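You operate a simulated robot arm through the tools that you are given. There is no shell and no other tool. Be economical: measure what you need, move in short steps, check, and stop when the job is done.

Carry out the task below with a simulated two-armed robot. There is one attempt and no reset: what you move stays moved.

JOB
Cook a 3 kg batch of rice and wait for the green lamp.
Fine: shut the pot lid, push the cooker drawer in, cooker lever down, cooker dial to 3 kg, press the cook key.

The check looks at the end state, three seconds after you hand in, the way a careful person would. Anything else that was tipped, shoved, dropped, spilled or broken makes it a failure. Lids that push on must go on centred and level and be pressed home; caps that screw on are set level and turned clockwise until they are tight.

ROBOT AND FRAMES
Two 7-joint arms with fingered hands on one trunk that stands fixed in place. Base frame: the origin is at the foot of the trunk, x ahead of it, y to its left, z up. Units: mm, degrees, N and s.
The left shoulder is at [40, 147, 1129], the right one opposite. With the tool pointing down near the work surface each hand reaches from about 100 to 600 mm from the base axis, measured 20 degrees to its own side. Payload 4 kg a hand.
The TCP of each hand is the grasp point between the finger pads, 26 mm short of the fingertips. In the tool frame z runs along the fingers and y along their closing line. The gripper opens to 148 mm. The gripper's body begins 73 mm behind the TCP. The gripper is a hand of 3 fingers: y runs from the thumb to the fingers, the wrist lies at [0, 0, -224] in the tool frame.
Orientation is told as [roll, pitch, yaw] about the base's x, y, z axes, in that order, counted from this pose: with the fingers straight down and closing along the base's y, the tool's x points along the base's -x, its y along +y and its z along -z.

CONTROLS
- The arms move only by the tool drive_tool. It takes "left_targets", "right_targets" or both (then of equal length, played together; a hand with none holds still); each is a list of rows, each a list of 2 entries, a list of its own where there are three numbers: the turn, a rotation vector about the tool's x, y, z in rad, then the shift along the tool's x, y, z in cm. In form: [[[ax, ay, az], [tx, ty, tz]], ...]. A call has 1 to 8 rows; each row is the pose to reach, as a shift and turn from the pose commanded when the call began, along the tool's axes at that moment. A row lasts 0.2 s, in which the tool goes at most 50 mm and 8.6 degrees; a call with a longer step from one row to the next is refused whole. Where a pose cannot be reached the arm comes as near as it can. A force on the tool above 40 N (or 10 N above the force at the start of the call, whichever is more), or a blocked arm, ends the call early, and 0.2 s more pass. In this call time passes only in rows, and 0.2 s behind the last. It gives the time, the measured TCP pose, the force on the tool (base axes), the opening and the grip force at its end, in the units of the frame above (readings bear some noise), with the torque about the TCP (base axes, N m) and any sound that the robot's microphone picked up.
- Cameras (640 x 400 px; columns grow to the right, rows downward): "scene" is now at [93.3, 61.8, 1384.5]; the picture's right is [0.52, -0.86, 0.00], its down [-0.36, -0.22, -0.90] and it looks along [0.77, 0.47, -0.43] (base axes); focal length 214 px, centre (320, 200). "left" rides on the left gripper at [-67, -39, -90] in its tool frame; the picture's right is [0.50, -0.87, 0.00], its down [0.65, 0.38, -0.65] and it looks along [0.57, 0.33, 0.76] (tool axes); focal length 222 px, centre (320, 200). "right" rides on the right gripper at [68, -39, -90] in its tool frame; the picture's right is [0.50, 0.87, 0.00], its down [-0.66, 0.38, -0.65] and it looks along [-0.57, 0.33, 0.76] (tool axes); focal length 222 px, centre (320, 200). There is no depth. A picture from a camera that has moved, and an enlarged one, comes with that camera's place and axes in the base frame and with its lens. The place of the scene camera against the robot may be out by one fixed shift of up to 25 mm in any direction.
- grab_frame(camera): a new picture of that camera. No time passes.
- raise_lower(by): slides the trunk up (or, below 0, down) by that many mm; the arms and the scene camera ride with it, the base frame stays. It gives what a move gives, with no picture.
- finger_targets(finger1, finger2, thumb_bend, hand): sets how far each is bent, from 0 (flat) to 1 (curled in); at 0.3 the hand is open as for a grip, at 0.7 the pads meet at the TCP. One left out holds its place. A second passes; each finger stops where it meets its share of the squeeze, and holds until it gets a number again. It is the only way to open and close the hand. It gives what a move gives, with no picture; readings hold the bend of each and the force on the fingers (four entries, about 0 where the hand has none), thumb and palm.
- head_to(pan, tilt): turns the head with the scene camera to pan (to the left, within 86 degrees either way) and tilt (down, from -29 to 69), counted from straight ahead of the robot. It gives what a move gives.
- enlarge(camera, box): a new picture of the part [left, top, right, bottom] of that camera's present view, enlarged. No time passes.
- sign_off(): hands the job in; it is judged then, once.

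Work in short steps. Places have to be worked out from the pictures, the camera data and where the tool is seen: move nearer, look again, correct. Check each grasp and each placing, and mend what went wrong. You have 120 turns and 94 pictures in all, those below and enlarged ones among them. Open the grippers and draw the arms clear of the work before you hand the job in, unless the task says otherwise; then end with one line.

The tools are called after "Request:" by a JSON object that holds its "fn" and its "kwargs". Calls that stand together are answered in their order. drive_tool: Moves the arms, as the interface text tells. Its arguments: {"type":"object","properties":{"left_targets":{"type":"array","items":{"type":"array"}},"right_targets":{"type":"array","items":{"type":"array"}}},"required":[]} The other tools are called the same way: raise_lower (by) slides the trunk up or down; finger_targets (finger1, finger2, thumb_bend, hand) moves the fingers one by one; head_to (pan, tilt) turns the head that bears the scene camera; grab_frame (camera) takes a picture; enlarge (camera, box) takes an enlarged picture of a part of a camera's view; sign_off () hands the job in.

At the start:

```text
t: 0.0
left_ee_pos: [414.7, 434.2, 1330.3]
left_ee_rot: [0.0, -0.2, 0.1]
left_force: [-0.5, -0.7, -0.4]
left_torque: [-0.02, -0.01, -0.01]
left_width: 147.7
left_gripper_force: 0.0
left_shape: jaw
left_bend: [0.3, 0.3, 0.3]
left_finger forces: [0.1, 0.0, 0.0, 0.1, 0.0, 0.1]
right_ee_pos: [377.7, 58.4, 1348.9]
right_ee_rot: [0.1, 0.0, -0.1]
right_force: [-0.4, 0.5, -0.1]
right_torque: [0.01, 0.0, 0.01]
right_width: 147.9
right_gripper_force: 0.1
right_shape: jaw
right_bend: [0.3, 0.3, 0.3]
right_finger forces: [0.0, 0.1, 0.0, 0.1, 0.1, 0.1]
trunk travel left (down, up): [-300.0, 206.0]
head pan, tilt: [31.2, 25.2]
```

scene: 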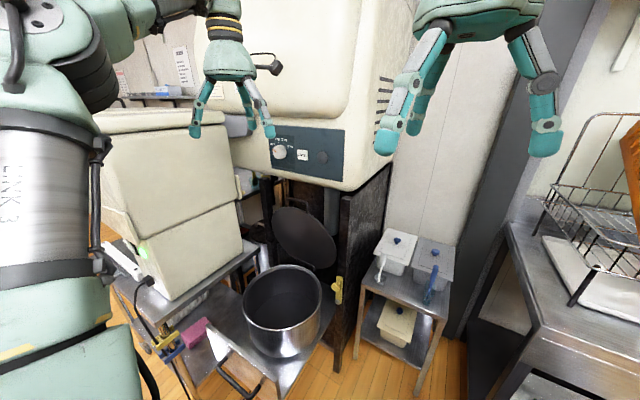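
right: 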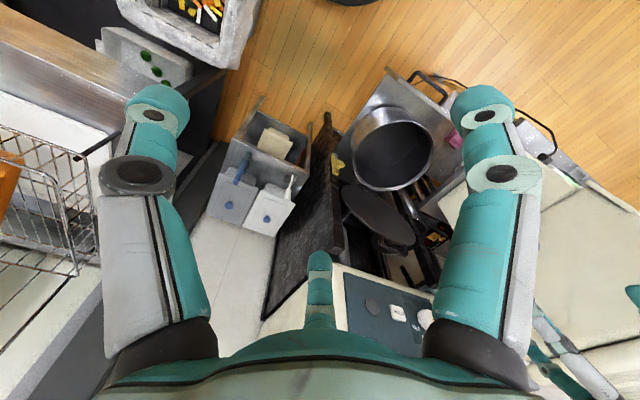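
left: 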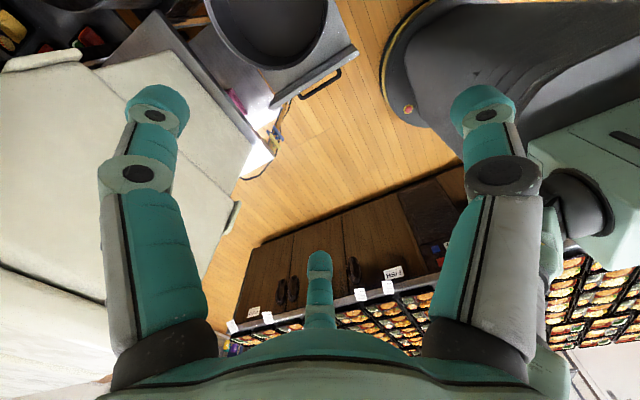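

The first picture shows a cooker cabinet with a dark panel, and a drawer holding a pot whose lid stands up behind it. I'll enlarge the panel and the pot.

Request:
{"fn": "enlarge", "kwargs": {"camera": "scene", "box": [220, 30, 380, 190]}}

Request:
{"fn": "enlarge", "kwargs": {"camera": "scene", "box": [190, 180, 370, 400]}}

```text
2.50 times, centred on (300, 110) of scene
camera zoom: at [93.3, 61.8, 1384.5], right [0.52, -0.86, 0.0], down [-0.36, -0.22, -0.9], along [0.77, 0.47, -0.43], focal length 536 px, centre (370, 425)
```

zoom: 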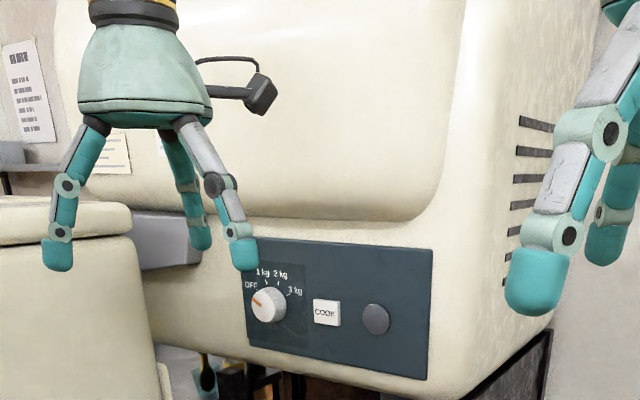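

```text
1.82 times, centred on (280, 290) of scene
camera zoom: at [93.3, 61.8, 1384.5], right [0.52, -0.86, 0.0], down [-0.36, -0.22, -0.9], along [0.77, 0.47, -0.43], focal length 390 px, centre (393, 36)
```

zoom: 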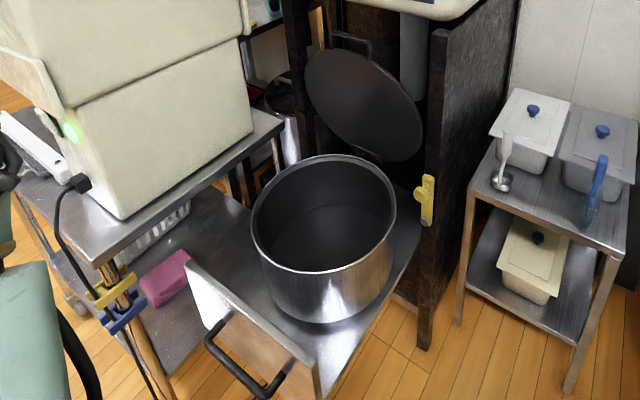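

The COOK key triangulates to about [808, 585, 1157] and the pot rim centre to about [524, 498, 620]. The left hand hides part of the cooker, so I'll move it back and look again.

Request:
{"fn": "drive_tool", "kwargs": {"left_targets": [[[0, 0, 0], [4, 2, 0]], [[0, 0, 0], [8, 4, 0]], [[0, 0, 0], [12, 6, 0]], [[0, 0, 0], [15, 8, 0]]]}}

Request:
{"fn": "head_to", "kwargs": {"pan": 36, "tilt": 10}}

Request:
{"fn": "grab_frame", "kwargs": {"camera": "scene"}}

```text
t: 1.0
left_ee_pos: [260.4, 518.9, 1331.2]
left_ee_rot: [-0.2, -0.1, 0.1]
left_force: [-1.3, 0.1, 0.6]
left_torque: [-0.02, 0.0, 0.0]
left_width: 148.1
left_gripper_force: 0.1
left_shape: jaw
left_bend: [0.3, 0.3, 0.3]
left_finger forces: [0.0, 0.1, 0.0, 0.0, 0.0, 0.0]
right_ee_pos: [376.0, 59.6, 1348.9]
right_ee_rot: [-0.1, -0.1, 0.1]
right_force: [0.1, -0.1, -0.8]
right_torque: [-0.04, -0.05, -0.03]
right_width: 147.8
right_gripper_force: 0.1
right_shape: jaw
right_bend: [0.3, 0.3, 0.3]
right_finger forces: [0.0, 0.1, 0.0, 0.0, 0.1, 0.0]
trunk travel left (down, up): [-300.0, 206.0]
head pan, tilt: [31.2, 25.2]
```

```text
t: 1.8
left_ee_pos: [262.9, 516.4, 1330.9]
left_ee_rot: [0.0, -0.1, 0.1]
left_force: [-0.8, 0.0, 0.0]
left_torque: [-0.01, 0.03, 0.0]
left_width: 148.0
left_gripper_force: 0.1
left_shape: jaw
left_bend: [0.3, 0.3, 0.3]
left_finger forces: [0.1, 0.0, 0.0, 0.0, 0.0, 0.0]
right_ee_pos: [376.8, 58.8, 1349.7]
right_ee_rot: [0.1, 0.0, -0.1]
right_force: [0.3, -0.1, -0.5]
right_torque: [0.01, -0.05, 0.05]
right_width: 147.9
right_gripper_force: 0.0
right_shape: jaw
right_bend: [0.3, 0.3, 0.3]
right_finger forces: [0.0, 0.0, 0.0, 0.0, 0.0, 0.1]
trunk travel left (down, up): [-300.0, 206.0]
head pan, tilt: [36.0, 10.0]
```

```text
88 pictures are left
camera scene: at [90.0, 68.6, 1409.1], right [0.59, -0.81, 0.0], down [-0.14, -0.1, -0.98], along [0.8, 0.58, -0.17], focal length 214 px, centre (320, 200)
```

scene: 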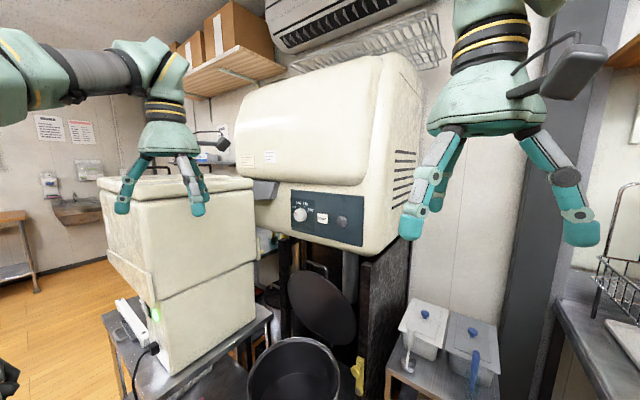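

What looked like a black lever was the hand's own camera, so the cooker lever must be the yellow piece on the right post. I'll look at it and the lid more closely.

Request:
{"fn": "head_to", "kwargs": {"pan": 30, "tilt": 38}}

Request:
{"fn": "enlarge", "kwargs": {"camera": "scene", "box": [220, 80, 420, 205]}}

Request:
{"fn": "enlarge", "kwargs": {"camera": "scene", "box": [200, 150, 360, 310]}}

Request:
{"fn": "enlarge", "kwargs": {"camera": "right", "box": [290, 80, 480, 280]}}

```text
t: 2.7
left_ee_pos: [262.4, 516.4, 1331.0]
left_ee_rot: [0.0, -0.1, 0.1]
left_force: [-0.5, 0.1, -0.3]
left_torque: [0.0, -0.01, 0.02]
left_width: 147.9
left_gripper_force: 0.0
left_shape: jaw
left_bend: [0.3, 0.3, 0.3]
left_finger forces: [0.1, 0.0, 0.0, 0.1, 0.0, 0.0]
right_ee_pos: [376.9, 59.1, 1349.1]
right_ee_rot: [0.1, 0.1, 0.0]
right_force: [0.4, -0.3, -0.4]
right_torque: [-0.03, -0.04, 0.04]
right_width: 148.1
right_gripper_force: 0.1
right_shape: jaw
right_bend: [0.3, 0.3, 0.3]
right_finger forces: [0.1, 0.0, 0.1, 0.0, 0.0, 0.0]
trunk travel left (down, up): [-300.0, 206.0]
head pan, tilt: [30.0, 38.0]
```

```text
3.20 times, centred on (320, 142) of scene
camera zoom: at [89.1, 57.4, 1364.6], right [0.5, -0.87, 0.0], down [-0.53, -0.31, -0.79], along [0.68, 0.39, -0.62], focal length 686 px, centre (320, 384)
```

zoom: 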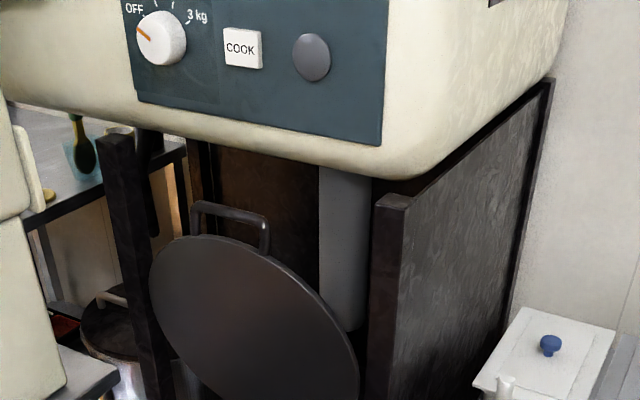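

```text
2.50 times, centred on (280, 230) of scene
camera zoom: at [89.1, 57.4, 1364.6], right [0.5, -0.87, 0.0], down [-0.53, -0.31, -0.79], along [0.68, 0.39, -0.62], focal length 536 px, centre (420, 125)
```

zoom: 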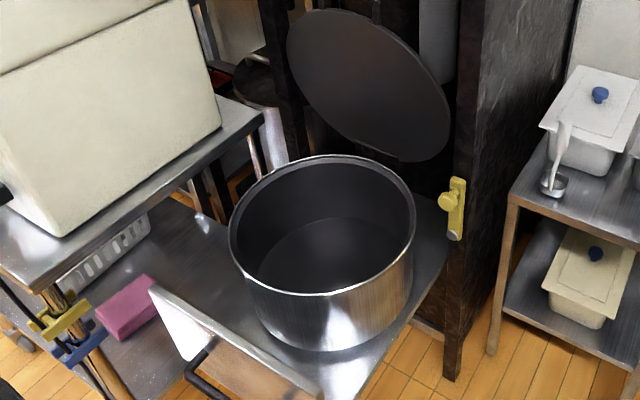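

```text
2.00 times, centred on (385, 180) of right
camera zoom: at [308.7, 19.4, 1440.8], right [-0.5, 0.87, 0.0], down [0.66, 0.38, 0.65], along [0.57, 0.33, -0.76], focal length 444 px, centre (190, 240)
```

zoom: 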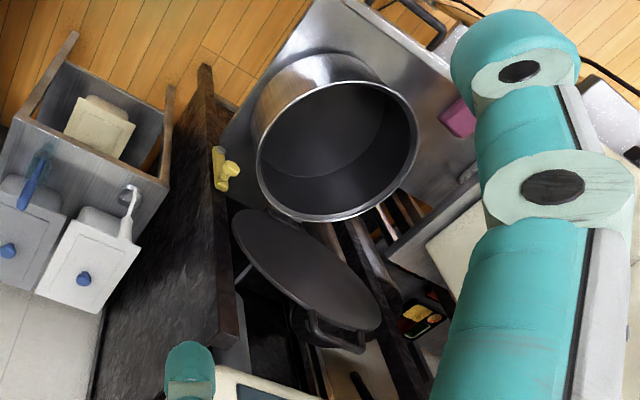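

The cooker faces −x, yawed by about −6°. The lid stands upright at the back of the pot, with a bail handle near [710, 540, 990]. I'll bring the left hand closer, pitched forward, for a better view.

Request:
{"fn": "drive_tool", "kwargs": {"left_targets": [[[0, -0.11, 0], [-3.5, -0.2, 2.4]], [[0, -0.22, 0], [-7, -0.4, 4.8]], [[0, -0.33, 0], [-10.5, -0.7, 7.2]], [[0, -0.44, 0], [-14, -0.9, 9.6]], [[0, -0.55, 0], [-17.5, -1.2, 12]], [[0, -0.66, 0], [-21, -1.4, 14.4]], [[0, -0.77, 0], [-24, -1.6, 17]]]}}

Request:
{"fn": "grab_frame", "kwargs": {"camera": "left"}}

Request:
{"fn": "grab_frame", "kwargs": {"camera": "scene"}}

```text
t: 4.3
left_ee_pos: [508.6, 500.7, 1159.0]
left_ee_rot: [-0.2, -44.2, 0.1]
left_force: [0.7, -0.4, 0.0]
left_torque: [-0.01, 0.0, 0.02]
left_width: 147.7
left_gripper_force: 0.1
left_shape: jaw
left_bend: [0.3, 0.3, 0.3]
left_finger forces: [0.1, 0.0, 0.0, 0.1, 0.0, 0.1]
right_ee_pos: [378.1, 60.2, 1348.7]
right_ee_rot: [0.0, 0.1, 0.1]
right_force: [0.0, 0.4, 0.0]
right_torque: [-0.01, 0.04, 0.0]
right_width: 147.9
right_gripper_force: 0.1
right_shape: jaw
right_bend: [0.3, 0.3, 0.3]
right_finger forces: [0.0, 0.0, 0.0, 0.1, 0.0, 0.0]
trunk travel left (down, up): [-300.0, 206.0]
head pan, tilt: [30.0, 38.0]
```

```text
84 pictures are left
camera left: at [494.6, 462.3, 1270.3], right [-0.36, -0.87, -0.35], down [-0.93, 0.38, 0.01], along [0.12, 0.32, -0.94], focal length 222 px, centre (320, 200)
```

left: 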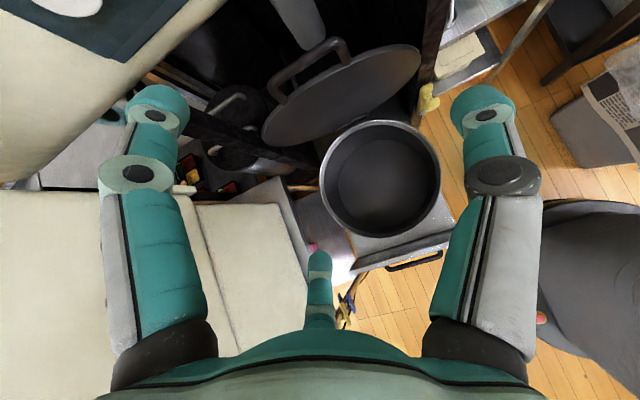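

```text
83 pictures are left
camera scene: at [90.3, 58.4, 1364.3], right [0.5, -0.87, 0.0], down [-0.53, -0.31, -0.79], along [0.68, 0.39, -0.62], focal length 214 px, centre (320, 200)
```

scene: 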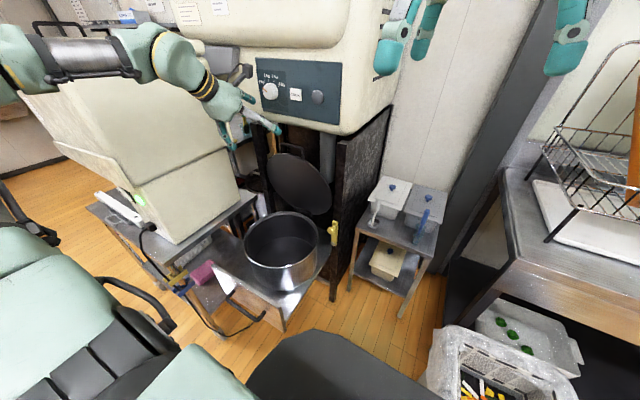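

This view is much better: the bail bar now triangulates to about [695, 502, 1020]. I'll enlarge it in both cameras.

Request:
{"fn": "enlarge", "kwargs": {"camera": "left", "box": [240, 10, 460, 150]}}

Request:
{"fn": "enlarge", "kwargs": {"camera": "scene", "box": [230, 100, 350, 230]}}

Request:
{"fn": "enlarge", "kwargs": {"camera": "right", "box": [320, 160, 430, 270]}}

```text
2.86 times, centred on (350, 80) of left
camera zoom: at [494.6, 462.3, 1270.3], right [-0.36, -0.87, -0.35], down [-0.93, 0.38, 0.01], along [0.12, 0.32, -0.94], focal length 635 px, centre (234, 543)
```

zoom: 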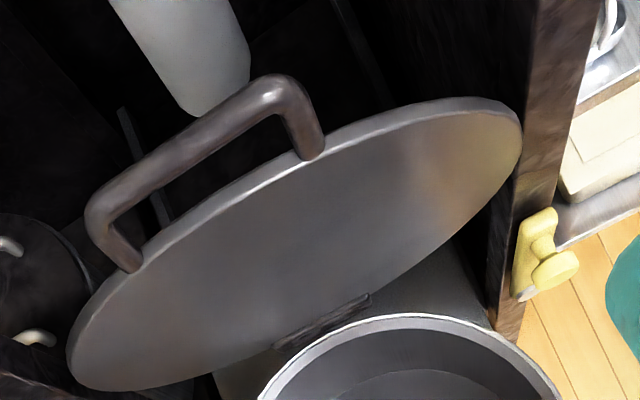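

```text
3.08 times, centred on (290, 165) of scene
camera zoom: at [90.3, 58.4, 1364.3], right [0.5, -0.87, 0.0], down [-0.53, -0.31, -0.79], along [0.68, 0.39, -0.62], focal length 660 px, centre (412, 308)
```

zoom: 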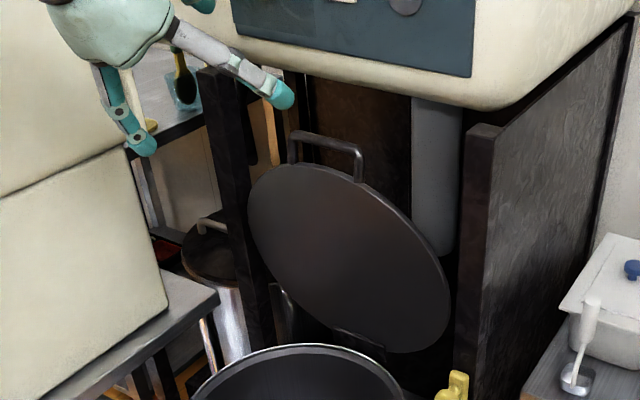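

```text
3.64 times, centred on (375, 215) of right
camera zoom: at [310.0, 20.6, 1440.5], right [-0.5, 0.87, 0.0], down [0.66, 0.38, 0.65], along [0.57, 0.33, -0.76], focal length 808 px, centre (120, 146)
```

zoom: 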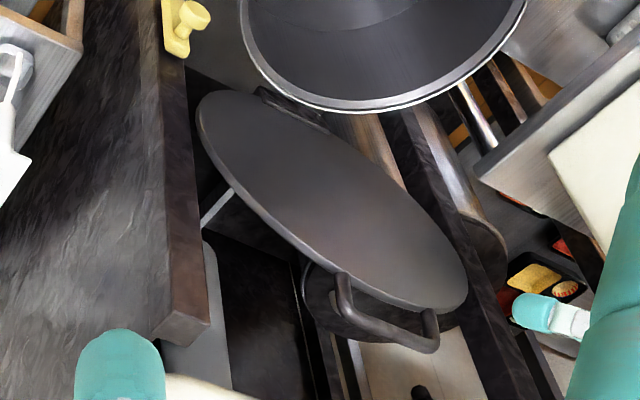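

The bail lies in the lid plane and points up. Its bar runs from [692, 460, 1023] to [679, 544, 1032]. I'll turn the hand about its own axis so that the thumb and fingers can clamp across the bar.

Request:
{"fn": "drive_tool", "kwargs": {"left_targets": [[[0, 0, 0.145], [0, 0, 0]], [[0, 0, 0.29], [0, 0, 0]], [[0, 0, 0.435], [0, 0, 0]], [[0, 0, 0.58], [0, 0, 0]], [[0, 0, 0.725], [0, 0, 0]], [[0, 0, 0.87], [0, 0, 0]], [[0, 0, 1.015], [0, 0, 0]], [[0, 0, 1.16], [0, 0, 0]]]}}

Request:
{"fn": "drive_tool", "kwargs": {"left_targets": [[[0, 0, 0.14], [0, 0, 1]], [[0, 0, 0.28], [0, 0, 2]], [[0, 0, 0.42], [0, 0, 3]]]}}

Request:
{"fn": "grab_frame", "kwargs": {"camera": "left"}}

```text
t: 6.1
left_ee_pos: [503.9, 498.9, 1161.5]
left_ee_rot: [41.8, -16.1, -72.7]
left_force: [0.0, 1.3, 0.2]
left_torque: [-0.01, 0.0, 0.0]
left_width: 147.8
left_gripper_force: 0.0
left_shape: jaw
left_bend: [0.3, 0.3, 0.3]
left_finger forces: [0.0, 0.0, 0.0, 0.1, 0.1, 0.1]
right_ee_pos: [376.8, 58.9, 1348.9]
right_ee_rot: [0.1, 0.0, 0.0]
right_force: [-0.4, -0.6, -0.7]
right_torque: [-0.01, -0.03, 0.0]
right_width: 147.8
right_gripper_force: 0.1
right_shape: jaw
right_bend: [0.3, 0.3, 0.3]
right_finger forces: [0.0, 0.0, 0.0, 0.0, 0.1, 0.0]
trunk travel left (down, up): [-300.0, 206.0]
head pan, tilt: [30.0, 38.0]
```

```text
t: 6.9
left_ee_pos: [521.9, 499.8, 1141.5]
left_ee_rot: [44.2, -2.4, -87.5]
left_force: [-0.5, -0.2, -0.4]
left_torque: [-0.02, 0.01, 0.0]
left_width: 148.1
left_gripper_force: 0.1
left_shape: jaw
left_bend: [0.3, 0.3, 0.3]
left_finger forces: [0.0, 0.0, 0.0, 0.1, 0.0, 0.0]
left hand out of reach, approached as far as the arm can: row 3
right_ee_pos: [377.6, 58.2, 1350.1]
right_ee_rot: [0.0, 0.0, 0.0]
right_force: [0.5, 0.5, 0.8]
right_torque: [0.03, 0.0, 0.0]
right_width: 147.9
right_gripper_force: 0.2
right_shape: jaw
right_bend: [0.3, 0.3, 0.3]
right_finger forces: [0.1, 0.1, 0.0, 0.1, 0.0, 0.1]
trunk travel left (down, up): [-300.0, 206.0]
head pan, tilt: [30.0, 38.0]
```

```text
79 pictures are left
camera left: at [435.2, 430.5, 1181.3], right [-0.64, 0.45, -0.62], down [-0.21, 0.68, 0.7], along [0.74, 0.59, -0.34], focal length 222 px, centre (320, 200)
```

left: 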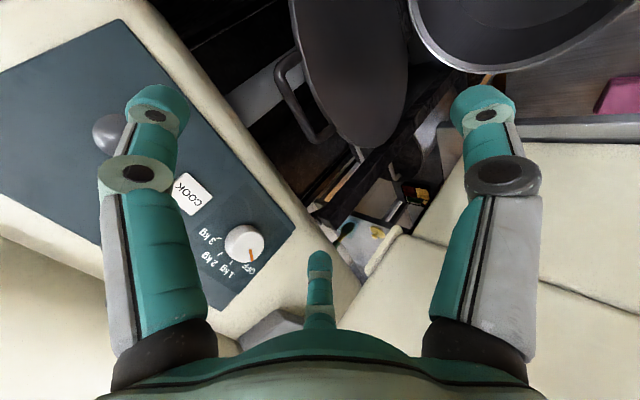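

Measured from this pose, the panel is nearer than I thought: COOK at about [749, 517, 1180] and the dial at about [737, 617, 1181]. The wrist hit a joint limit near yaw −90, so I'll turn back about 8° to match the cooker's yaw and move forward to a standoff.

Request:
{"fn": "drive_tool", "kwargs": {"left_targets": [[[0, 0.05, -0.05], [0, 1.2, 3.2]], [[0, 0.1, -0.1], [0, 2.4, 6.4]], [[0, 0.1, -0.1], [0, 3.6, 9.0]]]}}

Request:
{"fn": "grab_frame", "kwargs": {"camera": "left"}}

Request:
{"fn": "enlarge", "kwargs": {"camera": "scene", "box": [210, 70, 370, 230]}}

```text
t: 7.7
left_ee_pos: [615.6, 503.2, 1099.7]
left_ee_rot: [43.7, -2.4, -79.2]
left_force: [-0.2, 0.4, -0.1]
left_torque: [0.01, 0.02, -0.02]
left_width: 148.1
left_gripper_force: 0.1
left_shape: jaw
left_bend: [0.3, 0.3, 0.3]
left_finger forces: [0.1, 0.0, 0.0, 0.0, 0.1, 0.0]
right_ee_pos: [378.8, 58.5, 1349.2]
right_ee_rot: [0.0, 0.2, 0.1]
right_force: [0.0, -0.2, 0.1]
right_torque: [-0.02, 0.01, 0.02]
right_width: 148.0
right_gripper_force: 0.1
right_shape: jaw
right_bend: [0.3, 0.3, 0.3]
right_finger forces: [0.0, 0.0, 0.0, 0.1, 0.0, 0.1]
trunk travel left (down, up): [-300.0, 206.0]
head pan, tilt: [30.0, 38.0]
```

```text
78 pictures are left
camera left: at [539.3, 422.1, 1140.9], right [-0.7, 0.35, -0.62], down [-0.3, 0.64, 0.71], along [0.64, 0.68, -0.34], focal length 222 px, centre (320, 200)
```

left: 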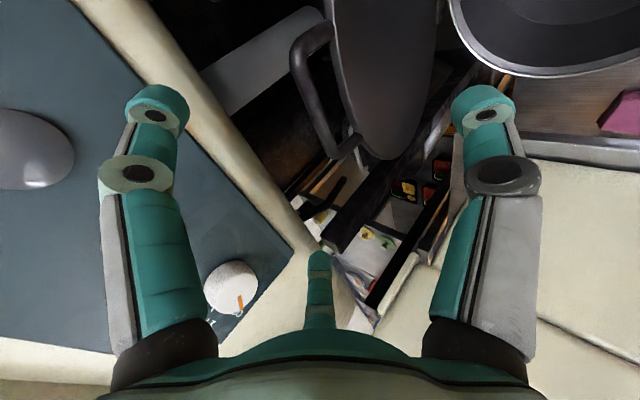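

```text
2.50 times, centred on (290, 150) of scene
camera zoom: at [90.1, 57.6, 1364.4], right [0.5, -0.87, 0.0], down [-0.53, -0.31, -0.79], along [0.68, 0.39, -0.62], focal length 536 px, centre (395, 325)
```

zoom: 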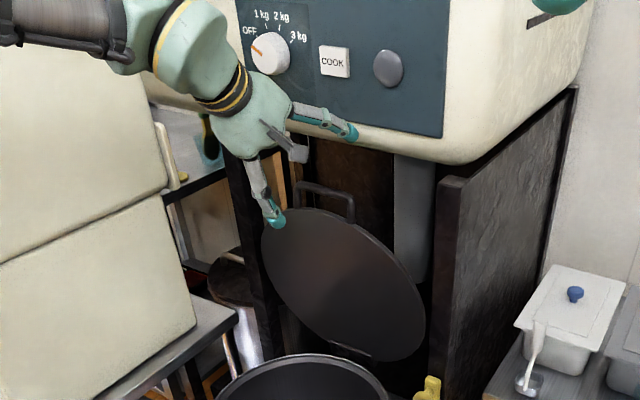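

The bail appears close to where I predicted, and the tool axis points right at it. I'll advance about 100 mm along the tool so the bar lies between the thumb and the fingers.

Request:
{"fn": "drive_tool", "kwargs": {"left_targets": [[[0, 0, 0], [-0.3, 0, 2.5]], [[0, 0, 0], [-0.6, 0, 5]], [[0, 0, 0], [-1, 0, 7.5]], [[0, 0, 0], [-1, 0, 9.8]]]}}

Request:
{"fn": "grab_frame", "kwargs": {"camera": "left"}}

Request:
{"fn": "enlarge", "kwargs": {"camera": "scene", "box": [230, 80, 350, 200]}}

Request:
{"fn": "enlarge", "kwargs": {"camera": "right", "box": [320, 160, 430, 270]}}

```text
t: 8.7
left_ee_pos: [681.8, 501.9, 1029.6]
left_ee_rot: [43.8, -2.5, -79.3]
left_force: [-0.1, 0.4, 1.5]
left_torque: [0.01, 0.02, -0.01]
left_width: 147.8
left_gripper_force: 0.0
left_shape: jaw
left_bend: [0.3, 0.3, 0.3]
left_finger forces: [0.0, 0.1, 0.0, 0.1, 0.0, 0.0]
right_ee_pos: [378.3, 58.7, 1349.8]
right_ee_rot: [0.0, 0.2, -0.1]
right_force: [-0.3, 0.4, -0.3]
right_torque: [-0.03, 0.0, 0.02]
right_width: 147.9
right_gripper_force: 0.0
right_shape: jaw
right_bend: [0.3, 0.3, 0.3]
right_finger forces: [0.0, 0.0, 0.0, 0.0, 0.1, 0.0]
trunk travel left (down, up): [-300.0, 206.0]
head pan, tilt: [30.0, 38.0]
```

```text
76 pictures are left
camera left: at [606.5, 421.3, 1070.6], right [-0.7, 0.35, -0.62], down [-0.3, 0.64, 0.71], along [0.64, 0.68, -0.34], focal length 222 px, centre (320, 200)
```

left: 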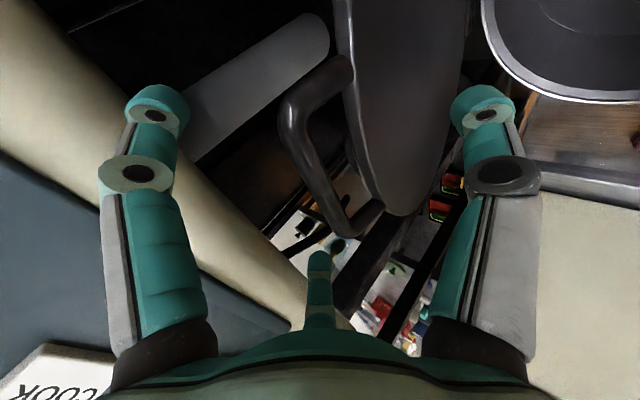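

```text
3.33 times, centred on (290, 140) of scene
camera zoom: at [90.4, 57.6, 1364.4], right [0.5, -0.87, 0.0], down [-0.53, -0.31, -0.79], along [0.68, 0.39, -0.62], focal length 715 px, centre (420, 400)
```

zoom: 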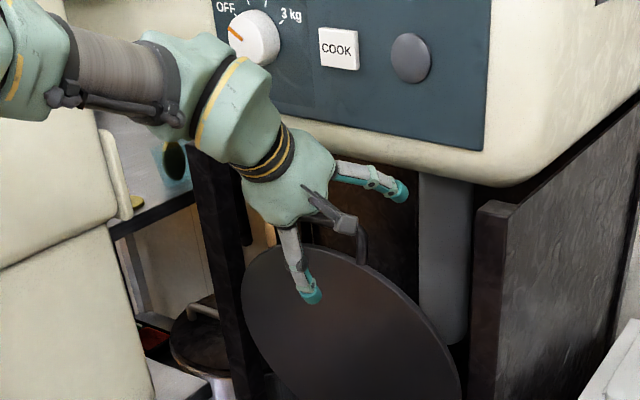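

```text
3.64 times, centred on (375, 215) of right
camera zoom: at [310.1, 19.7, 1440.4], right [-0.5, 0.87, 0.0], down [0.66, 0.38, 0.65], along [0.57, 0.33, -0.76], focal length 808 px, centre (120, 146)
```

zoom: 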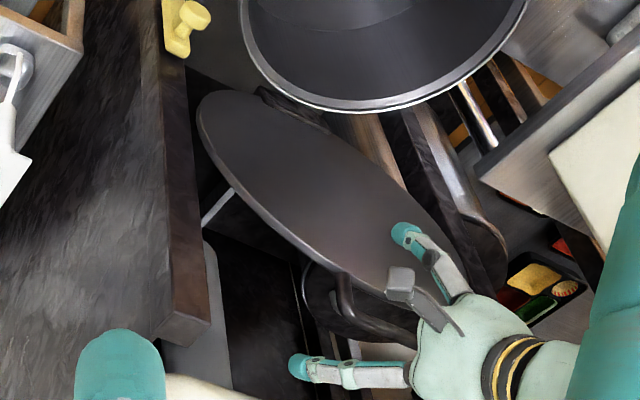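

The TCP lands on the bar in both hand cameras: centre of the left view, and (396, 337) in the right zoom. I'll close the hand.

Request:
{"fn": "finger_targets", "kwargs": {"hand": "left", "finger1": 0.7, "finger2": 0.7, "thumb_bend": 0.7}}

Request:
{"fn": "grab_frame", "kwargs": {"camera": "left"}}

```text
t: 9.7
left_ee_pos: [680.7, 502.0, 1028.8]
left_ee_rot: [43.7, -2.4, -79.3]
left_force: [-2.8, -2.7, -9.1]
left_torque: [-0.11, 0.43, -0.08]
left_width: 30.9
left_gripper_force: 13.4
left_shape: fingers
left_bend: [0.64, 0.62, 0.59]
left_finger forces: [4.4, 6.8, 0.0, 0.0, 16.2, 0.1]
right_ee_pos: [378.3, 58.5, 1348.5]
right_ee_rot: [0.0, 0.1, 0.1]
right_force: [1.4, 0.6, -0.3]
right_torque: [0.0, 0.0, 0.04]
right_width: 147.8
right_gripper_force: 0.1
right_shape: jaw
right_bend: [0.3, 0.3, 0.3]
right_finger forces: [0.0, 0.0, 0.0, 0.0, 0.0, 0.0]
trunk travel left (down, up): [-300.0, 206.0]
head pan, tilt: [30.0, 38.0]
```

```text
73 pictures are left
camera left: at [605.5, 421.3, 1069.9], right [-0.7, 0.35, -0.62], down [-0.3, 0.64, 0.71], along [0.64, 0.68, -0.35], focal length 222 px, centre (320, 200)
```

left: 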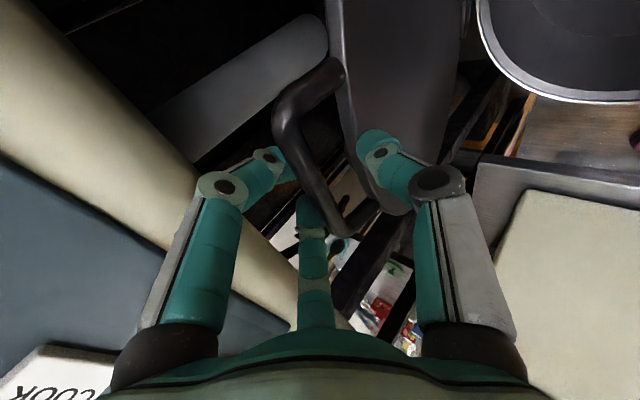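

The bar is held: fingers at 4.4 and 6.8 N, thumb at 16 N, width 31 mm. I'll swing it along an arc about the hinge near [712, 490, 685], starting with two small steps to check the force.

Request:
{"fn": "drive_tool", "kwargs": {"left_targets": [[[0.03, 0, 0], [0, -1.55, -1.2]], [[0.055, 0, 0], [0, -3.04, -2.23]], [[0.11, 0, 0], [0, -6.15, -3.98]]]}}

Request:
{"fn": "enlarge", "kwargs": {"camera": "scene", "box": [210, 80, 350, 240]}}

```text
t: 10.5
left_ee_pos: [611.1, 488.4, 1015.0]
left_ee_rot: [37.4, -2.4, -79.2]
left_force: [2.4, 9.3, -5.1]
left_torque: [0.21, -0.07, 0.01]
left_width: 8.4
left_gripper_force: 5.9
left_shape: fingers
left_bend: [0.69, 0.66, 0.67]
left_finger forces: [1.9, 3.2, 0.1, 0.1, 7.4, 0.0]
right_ee_pos: [378.5, 61.4, 1348.3]
right_ee_rot: [-0.1, 0.2, 0.0]
right_force: [0.0, 0.1, 0.1]
right_torque: [-0.02, -0.02, 0.04]
right_width: 148.0
right_gripper_force: 0.1
right_shape: jaw
right_bend: [0.3, 0.3, 0.3]
right_finger forces: [0.0, 0.0, 0.0, 0.0, 0.1, 0.0]
trunk travel left (down, up): [-300.0, 206.0]
head pan, tilt: [30.0, 38.0]
```

```text
2.50 times, centred on (280, 160) of scene
camera zoom: at [90.0, 60.0, 1364.3], right [0.5, -0.87, 0.0], down [-0.53, -0.31, -0.79], along [0.68, 0.39, -0.62], focal length 536 px, centre (420, 300)
```

zoom: 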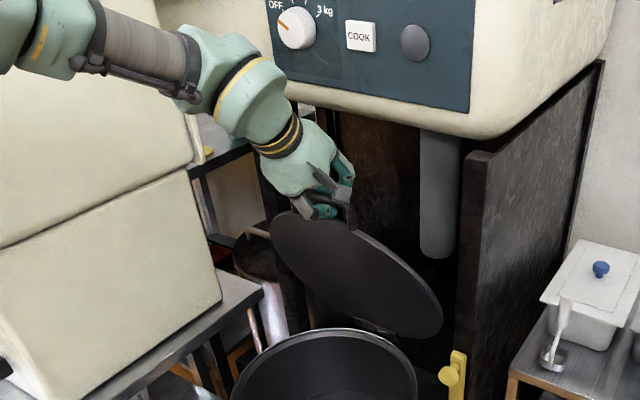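

The lid follows the hand. I'll carry on along the arc, with a small sideways correction for the 9 N side force.

Request:
{"fn": "drive_tool", "kwargs": {"left_targets": [[[0.06, 0, 0], [0.45, -3.42, -1.09]], [[0.12, 0, 0], [0.94, -7.54, -1.89]], [[0.18, 0, 0], [1.24, -11.7, -2.18]], [[0.24, 0, 0], [1.53, -15.9, -1.94]]]}}

Request:
{"fn": "grab_frame", "kwargs": {"camera": "scene"}}

Request:
{"fn": "grab_frame", "kwargs": {"camera": "left"}}

```text
t: 11.5
left_ee_pos: [473.3, 478.3, 934.4]
left_ee_rot: [23.7, -2.4, -79.4]
left_force: [2.5, 8.5, -3.6]
left_torque: [0.19, -0.04, -0.03]
left_width: 10.6
left_gripper_force: 7.2
left_shape: fingers
left_bend: [0.7, 0.66, 0.66]
left_finger forces: [3.0, 3.9, 0.0, 0.0, 7.4, 0.1]
right_ee_pos: [378.9, 60.8, 1349.8]
right_ee_rot: [-0.1, 0.2, 0.0]
right_force: [-0.3, 0.4, -0.2]
right_torque: [-0.01, 0.01, 0.0]
right_width: 148.2
right_gripper_force: 0.0
right_shape: jaw
right_bend: [0.3, 0.3, 0.3]
right_finger forces: [0.0, 0.0, 0.0, 0.1, 0.1, 0.0]
trunk travel left (down, up): [-300.0, 206.0]
head pan, tilt: [30.0, 38.0]
```

```text
71 pictures are left
camera scene: at [89.8, 59.9, 1364.3], right [0.5, -0.87, 0.0], down [-0.53, -0.31, -0.79], along [0.68, 0.39, -0.62], focal length 214 px, centre (320, 200)
```

scene: 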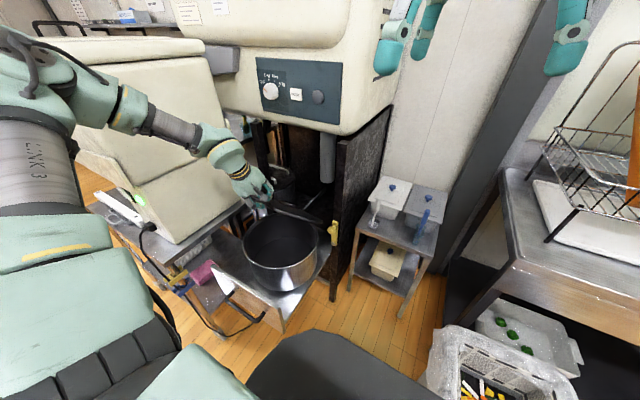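

```text
70 pictures are left
camera left: at [415.1, 401.9, 1004.7], right [-0.87, 0.33, -0.37], down [-0.05, 0.69, 0.72], along [0.49, 0.64, -0.58], focal length 222 px, centre (320, 200)
```

left: 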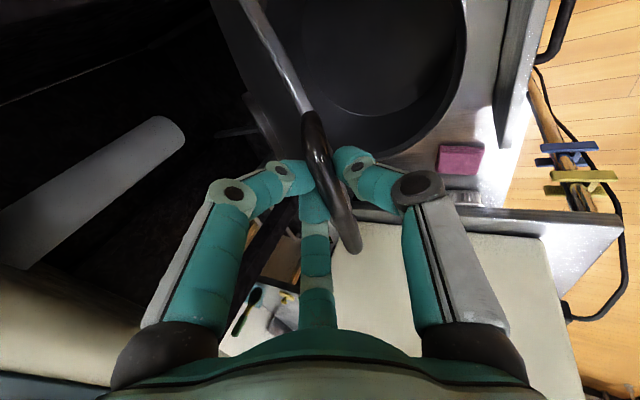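

The lid is at about 45° and still held, and the pose matches the predicted arc. I'll continue down to about 72°.

Request:
{"fn": "drive_tool", "kwargs": {"left_targets": [[[0.07, 0, 0], [0.29, -3.82, 1.7]], [[0.14, 0, 0], [0.56, -7.41, 3.83]], [[0.21, 0, 0], [0.83, -10.7, 6.39]], [[0.28, 0, 0], [1.07, -13.7, 9.35]]]}}

Request:
{"fn": "enlarge", "kwargs": {"camera": "scene", "box": [180, 160, 380, 320]}}

Request:
{"fn": "grab_frame", "kwargs": {"camera": "left"}}

```text
t: 12.5
left_ee_pos: [381.4, 462.3, 793.4]
left_ee_rot: [7.6, -2.5, -79.3]
left_force: [0.2, 1.0, -0.5]
left_torque: [-0.04, 0.01, 0.03]
left_width: 0.1
left_gripper_force: 0.1
left_shape: fingers
left_bend: [0.7, 0.69, 0.7]
left_finger forces: [0.0, 0.1, 0.0, 0.0, 0.0, 0.0]
right_ee_pos: [377.3, 59.5, 1349.2]
right_ee_rot: [0.0, 0.0, 0.1]
right_force: [0.2, -0.2, -0.5]
right_torque: [-0.03, -0.02, -0.01]
right_width: 147.9
right_gripper_force: 0.1
right_shape: jaw
right_bend: [0.3, 0.3, 0.3]
right_finger forces: [0.0, 0.0, 0.1, 0.0, 0.1, 0.0]
trunk travel left (down, up): [-300.0, 206.0]
head pan, tilt: [30.0, 38.0]
```

```text
2.50 times, centred on (280, 240) of scene
camera zoom: at [90.2, 57.8, 1364.4], right [0.5, -0.87, 0.0], down [-0.53, -0.31, -0.79], along [0.68, 0.39, -0.62], focal length 536 px, centre (420, 100)
```

zoom: 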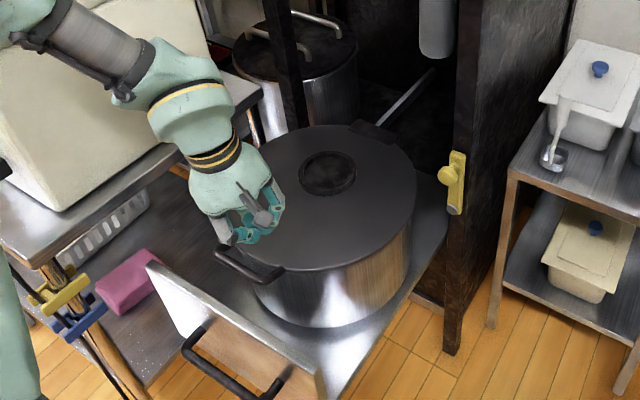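

```text
68 pictures are left
camera left: at [345.5, 391.0, 879.9], right [-0.94, 0.33, -0.14], down [0.16, 0.73, 0.67], along [0.32, 0.6, -0.73], focal length 222 px, centre (320, 200)
```

left: 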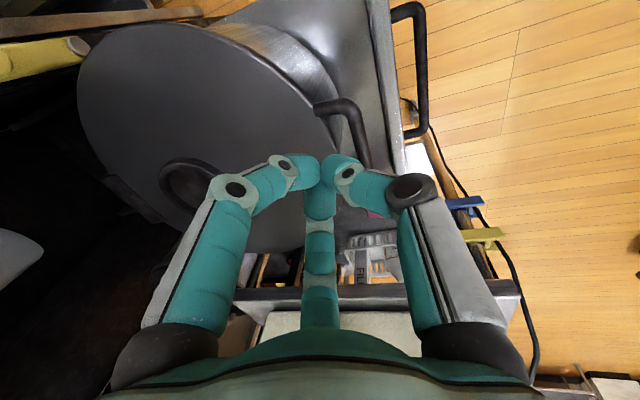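

The handle slipped out near the end and the lid dropped shut; it now lies flat on the pot. I'll back the hand off, unwind the yaw and look at the lid and the drawer front.

Request:
{"fn": "drive_tool", "kwargs": {"left_targets": [[[0, 0, 0], [0, -1, -4]], [[0, 0, -0.148], [0, -4, -6]], [[0, 0, -0.296], [0, -8, -6]], [[0, 0, -0.444], [0, -10, -6]], [[0, 0, -0.592], [0, -12, -6]], [[0, 0, -0.74], [0, -12, -6]], [[0, 0, -0.888], [0, -12, -6]], [[0, 0, -1.036], [0, -12, -6]]]}}

Request:
{"fn": "drive_tool", "kwargs": {"left_targets": [[[0, 0, -0.12], [0, 0, 0]], [[0, 0, -0.24], [0, 0, 0]], [[0, 0, -0.34], [0, 0, 0]]]}}

Request:
{"fn": "head_to", "kwargs": {"pan": 42, "tilt": 50}}

Request:
{"fn": "grab_frame", "kwargs": {"camera": "left"}}

Request:
{"fn": "grab_frame", "kwargs": {"camera": "scene"}}

```text
t: 14.3
left_ee_pos: [259.1, 440.7, 837.0]
left_ee_rot: [2.0, -7.8, -19.8]
left_force: [0.2, 0.4, 0.0]
left_torque: [-0.03, 0.03, 0.0]
left_width: 0.1
left_gripper_force: 0.0
left_shape: fingers
left_bend: [0.7, 0.69, 0.7]
left_finger forces: [0.1, 0.0, 0.0, 0.0, 0.0, 0.0]
right_ee_pos: [378.4, 60.4, 1349.3]
right_ee_rot: [0.0, 0.0, 0.0]
right_force: [0.2, 0.7, -0.4]
right_torque: [0.0, -0.01, 0.05]
right_width: 147.8
right_gripper_force: 0.0
right_shape: jaw
right_bend: [0.3, 0.3, 0.3]
right_finger forces: [0.0, 0.1, 0.1, 0.0, 0.1, 0.0]
trunk travel left (down, up): [-300.0, 206.0]
head pan, tilt: [30.0, 38.0]
```

```text
t: 15.1
left_ee_pos: [260.7, 441.0, 838.7]
left_ee_rot: [-0.8, -8.0, 0.0]
left_force: [0.0, 0.7, 0.2]
left_torque: [0.01, 0.0, 0.03]
left_width: 0.0
left_gripper_force: 0.1
left_shape: fingers
left_bend: [0.7, 0.69, 0.7]
left_finger forces: [0.1, 0.1, 0.1, 0.0, 0.0, 0.1]
right_ee_pos: [377.7, 58.8, 1349.6]
right_ee_rot: [0.1, 0.0, 0.0]
right_force: [-0.5, -0.2, -0.2]
right_torque: [-0.03, 0.01, 0.0]
right_width: 148.0
right_gripper_force: 0.1
right_shape: jaw
right_bend: [0.3, 0.3, 0.3]
right_finger forces: [0.1, 0.0, 0.0, 0.1, 0.2, 0.0]
trunk travel left (down, up): [-300.0, 206.0]
head pan, tilt: [30.0, 38.0]
```

```text
t: 15.8
left_ee_pos: [259.5, 441.0, 837.7]
left_ee_rot: [-0.8, -8.1, -0.3]
left_force: [-0.5, -0.6, -0.1]
left_torque: [0.01, -0.04, 0.01]
left_width: 0.2
left_gripper_force: 0.0
left_shape: fingers
left_bend: [0.7, 0.69, 0.7]
left_finger forces: [0.1, 0.0, 0.0, 0.0, 0.1, 0.0]
right_ee_pos: [376.8, 58.3, 1349.9]
right_ee_rot: [0.2, 0.0, -0.1]
right_force: [-1.0, 0.3, 0.0]
right_torque: [0.01, 0.0, 0.0]
right_width: 147.9
right_gripper_force: 0.1
right_shape: jaw
right_bend: [0.3, 0.3, 0.3]
right_finger forces: [0.1, 0.1, 0.0, 0.1, 0.0, 0.1]
trunk travel left (down, up): [-300.0, 206.0]
head pan, tilt: [42.0, 50.0]
```

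```text
67 pictures are left
camera left: at [314.9, 403.8, 936.6], right [-0.5, -0.86, -0.06], down [-0.74, 0.39, 0.55], along [-0.45, 0.32, -0.83], focal length 222 px, centre (320, 200)
```

left: 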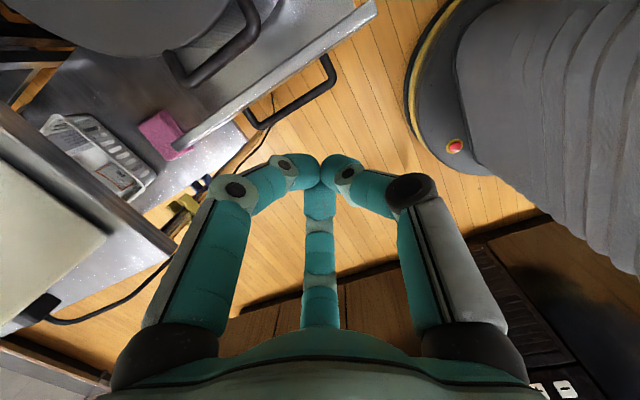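

```text
66 pictures are left
camera scene: at [71.7, 65.7, 1347.4], right [0.67, -0.74, 0.0], down [-0.57, -0.51, -0.64], along [0.48, 0.43, -0.77], focal length 214 px, centre (320, 200)
```

scene: 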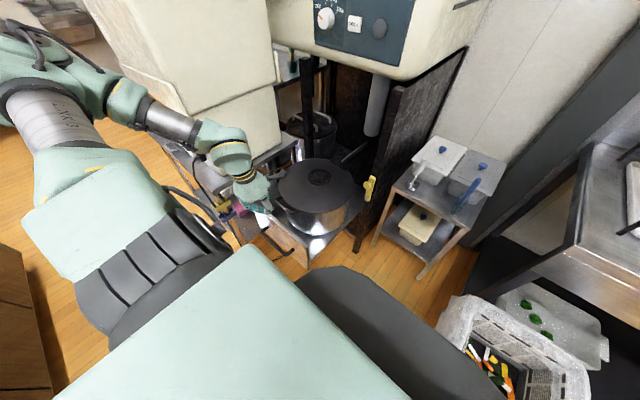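

Both views put the drawer front around x≈328, from y 350 to about 670. Its height is still uncertain, so I'll lower the trunk 100 mm for reach and a second viewpoint.

Request:
{"fn": "raise_lower", "kwargs": {"by": -100}}

Request:
{"fn": "grab_frame", "kwargs": {"camera": "left"}}

Request:
{"fn": "enlarge", "kwargs": {"camera": "scene", "box": [210, 130, 390, 260]}}

```text
t: 17.2
left_ee_pos: [259.7, 440.8, 739.3]
left_ee_rot: [-0.9, -8.0, -0.2]
left_force: [1.1, -0.5, 0.6]
left_torque: [0.04, -0.01, 0.01]
left_width: 0.0
left_gripper_force: 0.2
left_shape: fingers
left_bend: [0.7, 0.69, 0.7]
left_finger forces: [0.1, 0.0, 0.1, 0.0, 0.1, 0.0]
right_ee_pos: [376.0, 58.8, 1251.1]
right_ee_rot: [0.0, 0.0, 0.0]
right_force: [0.5, -0.3, 0.1]
right_torque: [0.0, -0.05, -0.01]
right_width: 147.9
right_gripper_force: 0.1
right_shape: jaw
right_bend: [0.3, 0.3, 0.3]
right_finger forces: [0.0, 0.0, 0.1, 0.0, 0.0, 0.0]
trunk travel left (down, up): [-200.0, 306.0]
head pan, tilt: [42.0, 50.0]
```

```text
65 pictures are left
camera left: at [314.8, 403.8, 837.6], right [-0.5, -0.86, -0.06], down [-0.74, 0.39, 0.55], along [-0.45, 0.32, -0.83], focal length 222 px, centre (320, 200)
```

left: 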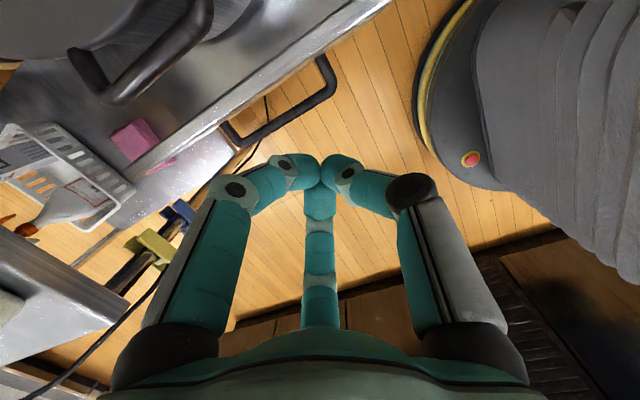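

```text
3.08 times, centred on (300, 195) of scene
camera zoom: at [71.5, 65.6, 1248.3], right [0.67, -0.74, 0.0], down [-0.57, -0.51, -0.64], along [0.48, 0.43, -0.77], focal length 660 px, centre (382, 215)
```

zoom: 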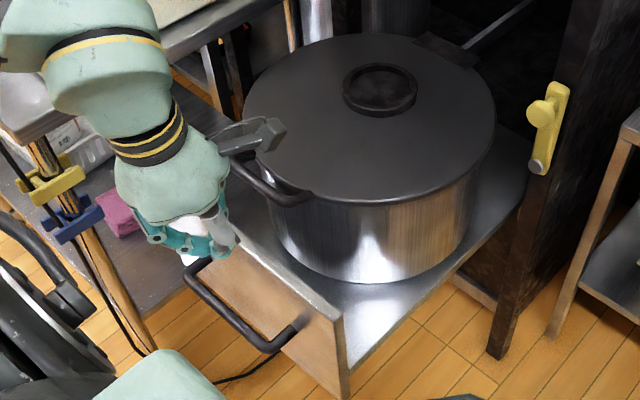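

The handle bar comes out at about x 287, y 428–580, z 540. I'll push the drawer by that bar with the closed fingers. First I'll lower the trunk further, then bring the fingers down in front of the bar.

Request:
{"fn": "drive_tool", "kwargs": {"left_targets": [[[0, 0, 0], [2.5, 3, 0]], [[0, 0, 0], [5, 6, 0]]]}}

Request:
{"fn": "raise_lower", "kwargs": {"by": -120}}

Request:
{"fn": "grab_frame", "kwargs": {"camera": "left"}}

Request:
{"fn": "enlarge", "kwargs": {"camera": "scene", "box": [180, 100, 400, 260]}}

```text
t: 17.8
left_ee_pos: [210.4, 501.9, 733.7]
left_ee_rot: [-0.7, -8.1, -0.3]
left_force: [0.6, -0.4, -0.3]
left_torque: [0.03, -0.04, 0.0]
left_width: 0.0
left_gripper_force: 0.0
left_shape: fingers
left_bend: [0.7, 0.69, 0.7]
left_finger forces: [0.0, 0.0, 0.0, 0.0, 0.0, 0.0]
right_ee_pos: [376.1, 58.4, 1251.0]
right_ee_rot: [0.1, 0.0, 0.0]
right_force: [-0.2, 0.1, -0.3]
right_torque: [0.0, 0.0, 0.01]
right_width: 148.1
right_gripper_force: 0.1
right_shape: jaw
right_bend: [0.3, 0.3, 0.3]
right_finger forces: [0.0, 0.1, 0.0, 0.1, 0.0, 0.0]
trunk travel left (down, up): [-200.0, 306.0]
head pan, tilt: [42.0, 50.0]
```

```text
t: 19.3
left_ee_pos: [210.1, 501.6, 611.5]
left_ee_rot: [-0.8, -8.1, -0.3]
left_force: [0.5, -0.8, -0.8]
left_torque: [0.0, -0.01, -0.02]
left_width: 0.0
left_gripper_force: 0.0
left_shape: fingers
left_bend: [0.7, 0.69, 0.7]
left_finger forces: [0.0, 0.0, 0.0, 0.0, 0.1, 0.0]
right_ee_pos: [377.2, 58.5, 1128.6]
right_ee_rot: [0.1, 0.0, -0.1]
right_force: [0.6, -0.1, 1.0]
right_torque: [0.01, 0.02, 0.0]
right_width: 147.9
right_gripper_force: 0.1
right_shape: jaw
right_bend: [0.3, 0.3, 0.3]
right_finger forces: [0.1, 0.0, 0.1, 0.0, 0.0, 0.1]
trunk travel left (down, up): [-80.0, 426.0]
head pan, tilt: [42.0, 50.0]
```

```text
63 pictures are left
camera left: at [265.7, 464.5, 711.3], right [-0.5, -0.86, -0.06], down [-0.74, 0.39, 0.55], along [-0.45, 0.32, -0.83], focal length 222 px, centre (320, 200)
```

left: 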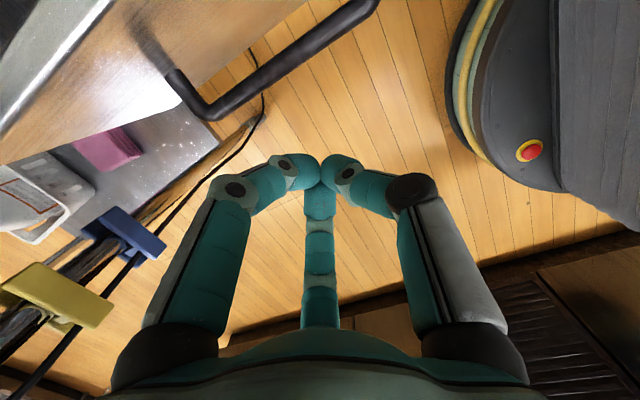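

```text
2.50 times, centred on (290, 180) of scene
camera zoom: at [71.5, 65.6, 1126.9], right [0.67, -0.74, 0.0], down [-0.57, -0.51, -0.64], along [0.48, 0.43, -0.77], focal length 536 px, centre (395, 250)
```

zoom: 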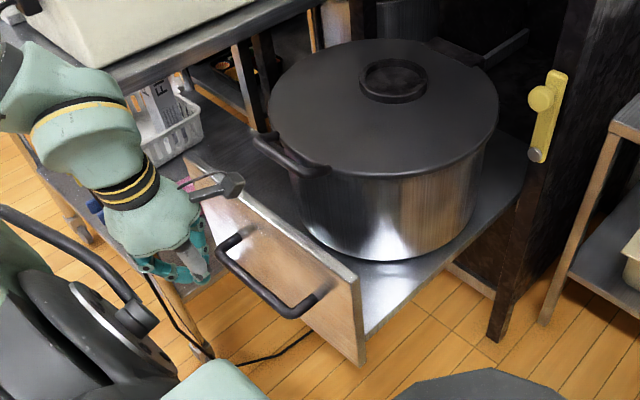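

The bar is confirmed near x 285, z 537. I'll tilt the hand to about 35° so the wrist camera stays clear of the drawer front, lower the closed fingers in front of the bar, and check.

Request:
{"fn": "drive_tool", "kwargs": {"left_targets": [[[0, -0.12, 0], [0, 0, 1.6]], [[0, -0.24, 0], [0, 0, 3.2]], [[0, -0.36, 0], [0, 0, 4.8]], [[0, -0.47, 0], [0, 0, 6.6]]]}}

Request:
{"fn": "grab_frame", "kwargs": {"camera": "left"}}

Request:
{"fn": "enlarge", "kwargs": {"camera": "scene", "box": [180, 100, 400, 260]}}

```text
t: 20.3
left_ee_pos: [219.9, 502.2, 546.9]
left_ee_rot: [-1.0, -35.0, 0.1]
left_force: [-0.4, 0.2, -0.4]
left_torque: [-0.01, 0.01, 0.0]
left_width: 0.0
left_gripper_force: 0.0
left_shape: fingers
left_bend: [0.7, 0.69, 0.7]
left_finger forces: [0.0, 0.0, 0.0, 0.0, 0.1, 0.1]
right_ee_pos: [376.7, 58.7, 1129.2]
right_ee_rot: [-0.1, 0.0, -0.1]
right_force: [-0.5, -0.5, -1.0]
right_torque: [-0.02, 0.0, -0.01]
right_width: 147.7
right_gripper_force: 0.0
right_shape: jaw
right_bend: [0.3, 0.3, 0.3]
right_finger forces: [0.1, 0.0, 0.1, 0.0, 0.1, 0.1]
trunk travel left (down, up): [-80.0, 426.0]
head pan, tilt: [42.0, 50.0]
```

```text
61 pictures are left
camera left: at [224.3, 464.9, 660.5], right [-0.42, -0.87, -0.27], down [-0.91, 0.39, 0.15], along [-0.03, 0.31, -0.95], focal length 222 px, centre (320, 200)
```

left: 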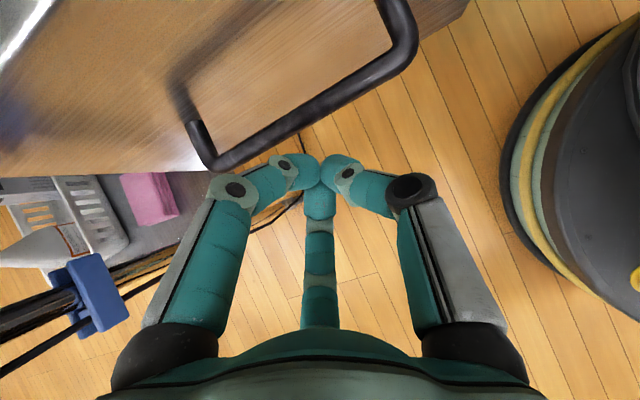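

```text
2.50 times, centred on (290, 180) of scene
camera zoom: at [70.8, 66.1, 1126.9], right [0.67, -0.74, 0.0], down [-0.57, -0.51, -0.64], along [0.48, 0.43, -0.77], focal length 536 px, centre (395, 250)
```

zoom: 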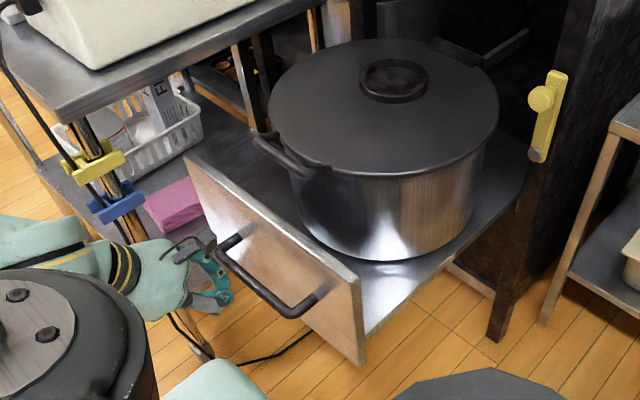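

The bar refines to x≈278, z≈520, centred at y≈503. I'll lower another 27 mm and start pushing it along +x.

Request:
{"fn": "drive_tool", "kwargs": {"left_targets": [[[0, 0, 0], [1.54, 0, 2.2]], [[0, 0, 0], [-0.92, 0, 3.9]], [[0, 0, 0], [-2.56, 0, 5.05]], [[0, 0, 0], [-4.2, 0, 6.2]], [[0, 0, 0], [-5.84, 0, 7.35]]]}}

Request:
{"fn": "enlarge", "kwargs": {"camera": "scene", "box": [180, 100, 400, 260]}}

```text
t: 21.5
left_ee_pos: [311.8, 499.8, 521.3]
left_ee_rot: [-1.1, -34.9, 0.1]
left_force: [-0.6, 0.4, -0.3]
left_torque: [0.01, 0.03, 0.0]
left_width: 0.0
left_gripper_force: 0.0
left_shape: fingers
left_bend: [0.7, 0.69, 0.7]
left_finger forces: [0.0, 0.1, 0.1, 0.0, 0.1, 0.0]
right_ee_pos: [377.1, 58.9, 1128.0]
right_ee_rot: [0.0, 0.1, -0.2]
right_force: [0.5, -1.2, -0.2]
right_torque: [0.01, 0.04, -0.03]
right_width: 148.0
right_gripper_force: 0.0
right_shape: jaw
right_bend: [0.3, 0.3, 0.3]
right_finger forces: [0.0, 0.0, 0.0, 0.0, 0.0, 0.0]
trunk travel left (down, up): [-80.0, 426.0]
head pan, tilt: [42.0, 50.0]
```

```text
2.50 times, centred on (290, 180) of scene
camera zoom: at [72.3, 65.8, 1126.8], right [0.67, -0.74, 0.0], down [-0.57, -0.51, -0.64], along [0.48, 0.43, -0.77], focal length 536 px, centre (395, 250)
```

zoom: 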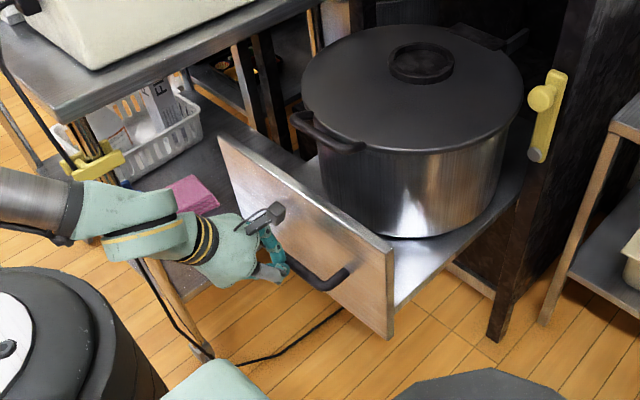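

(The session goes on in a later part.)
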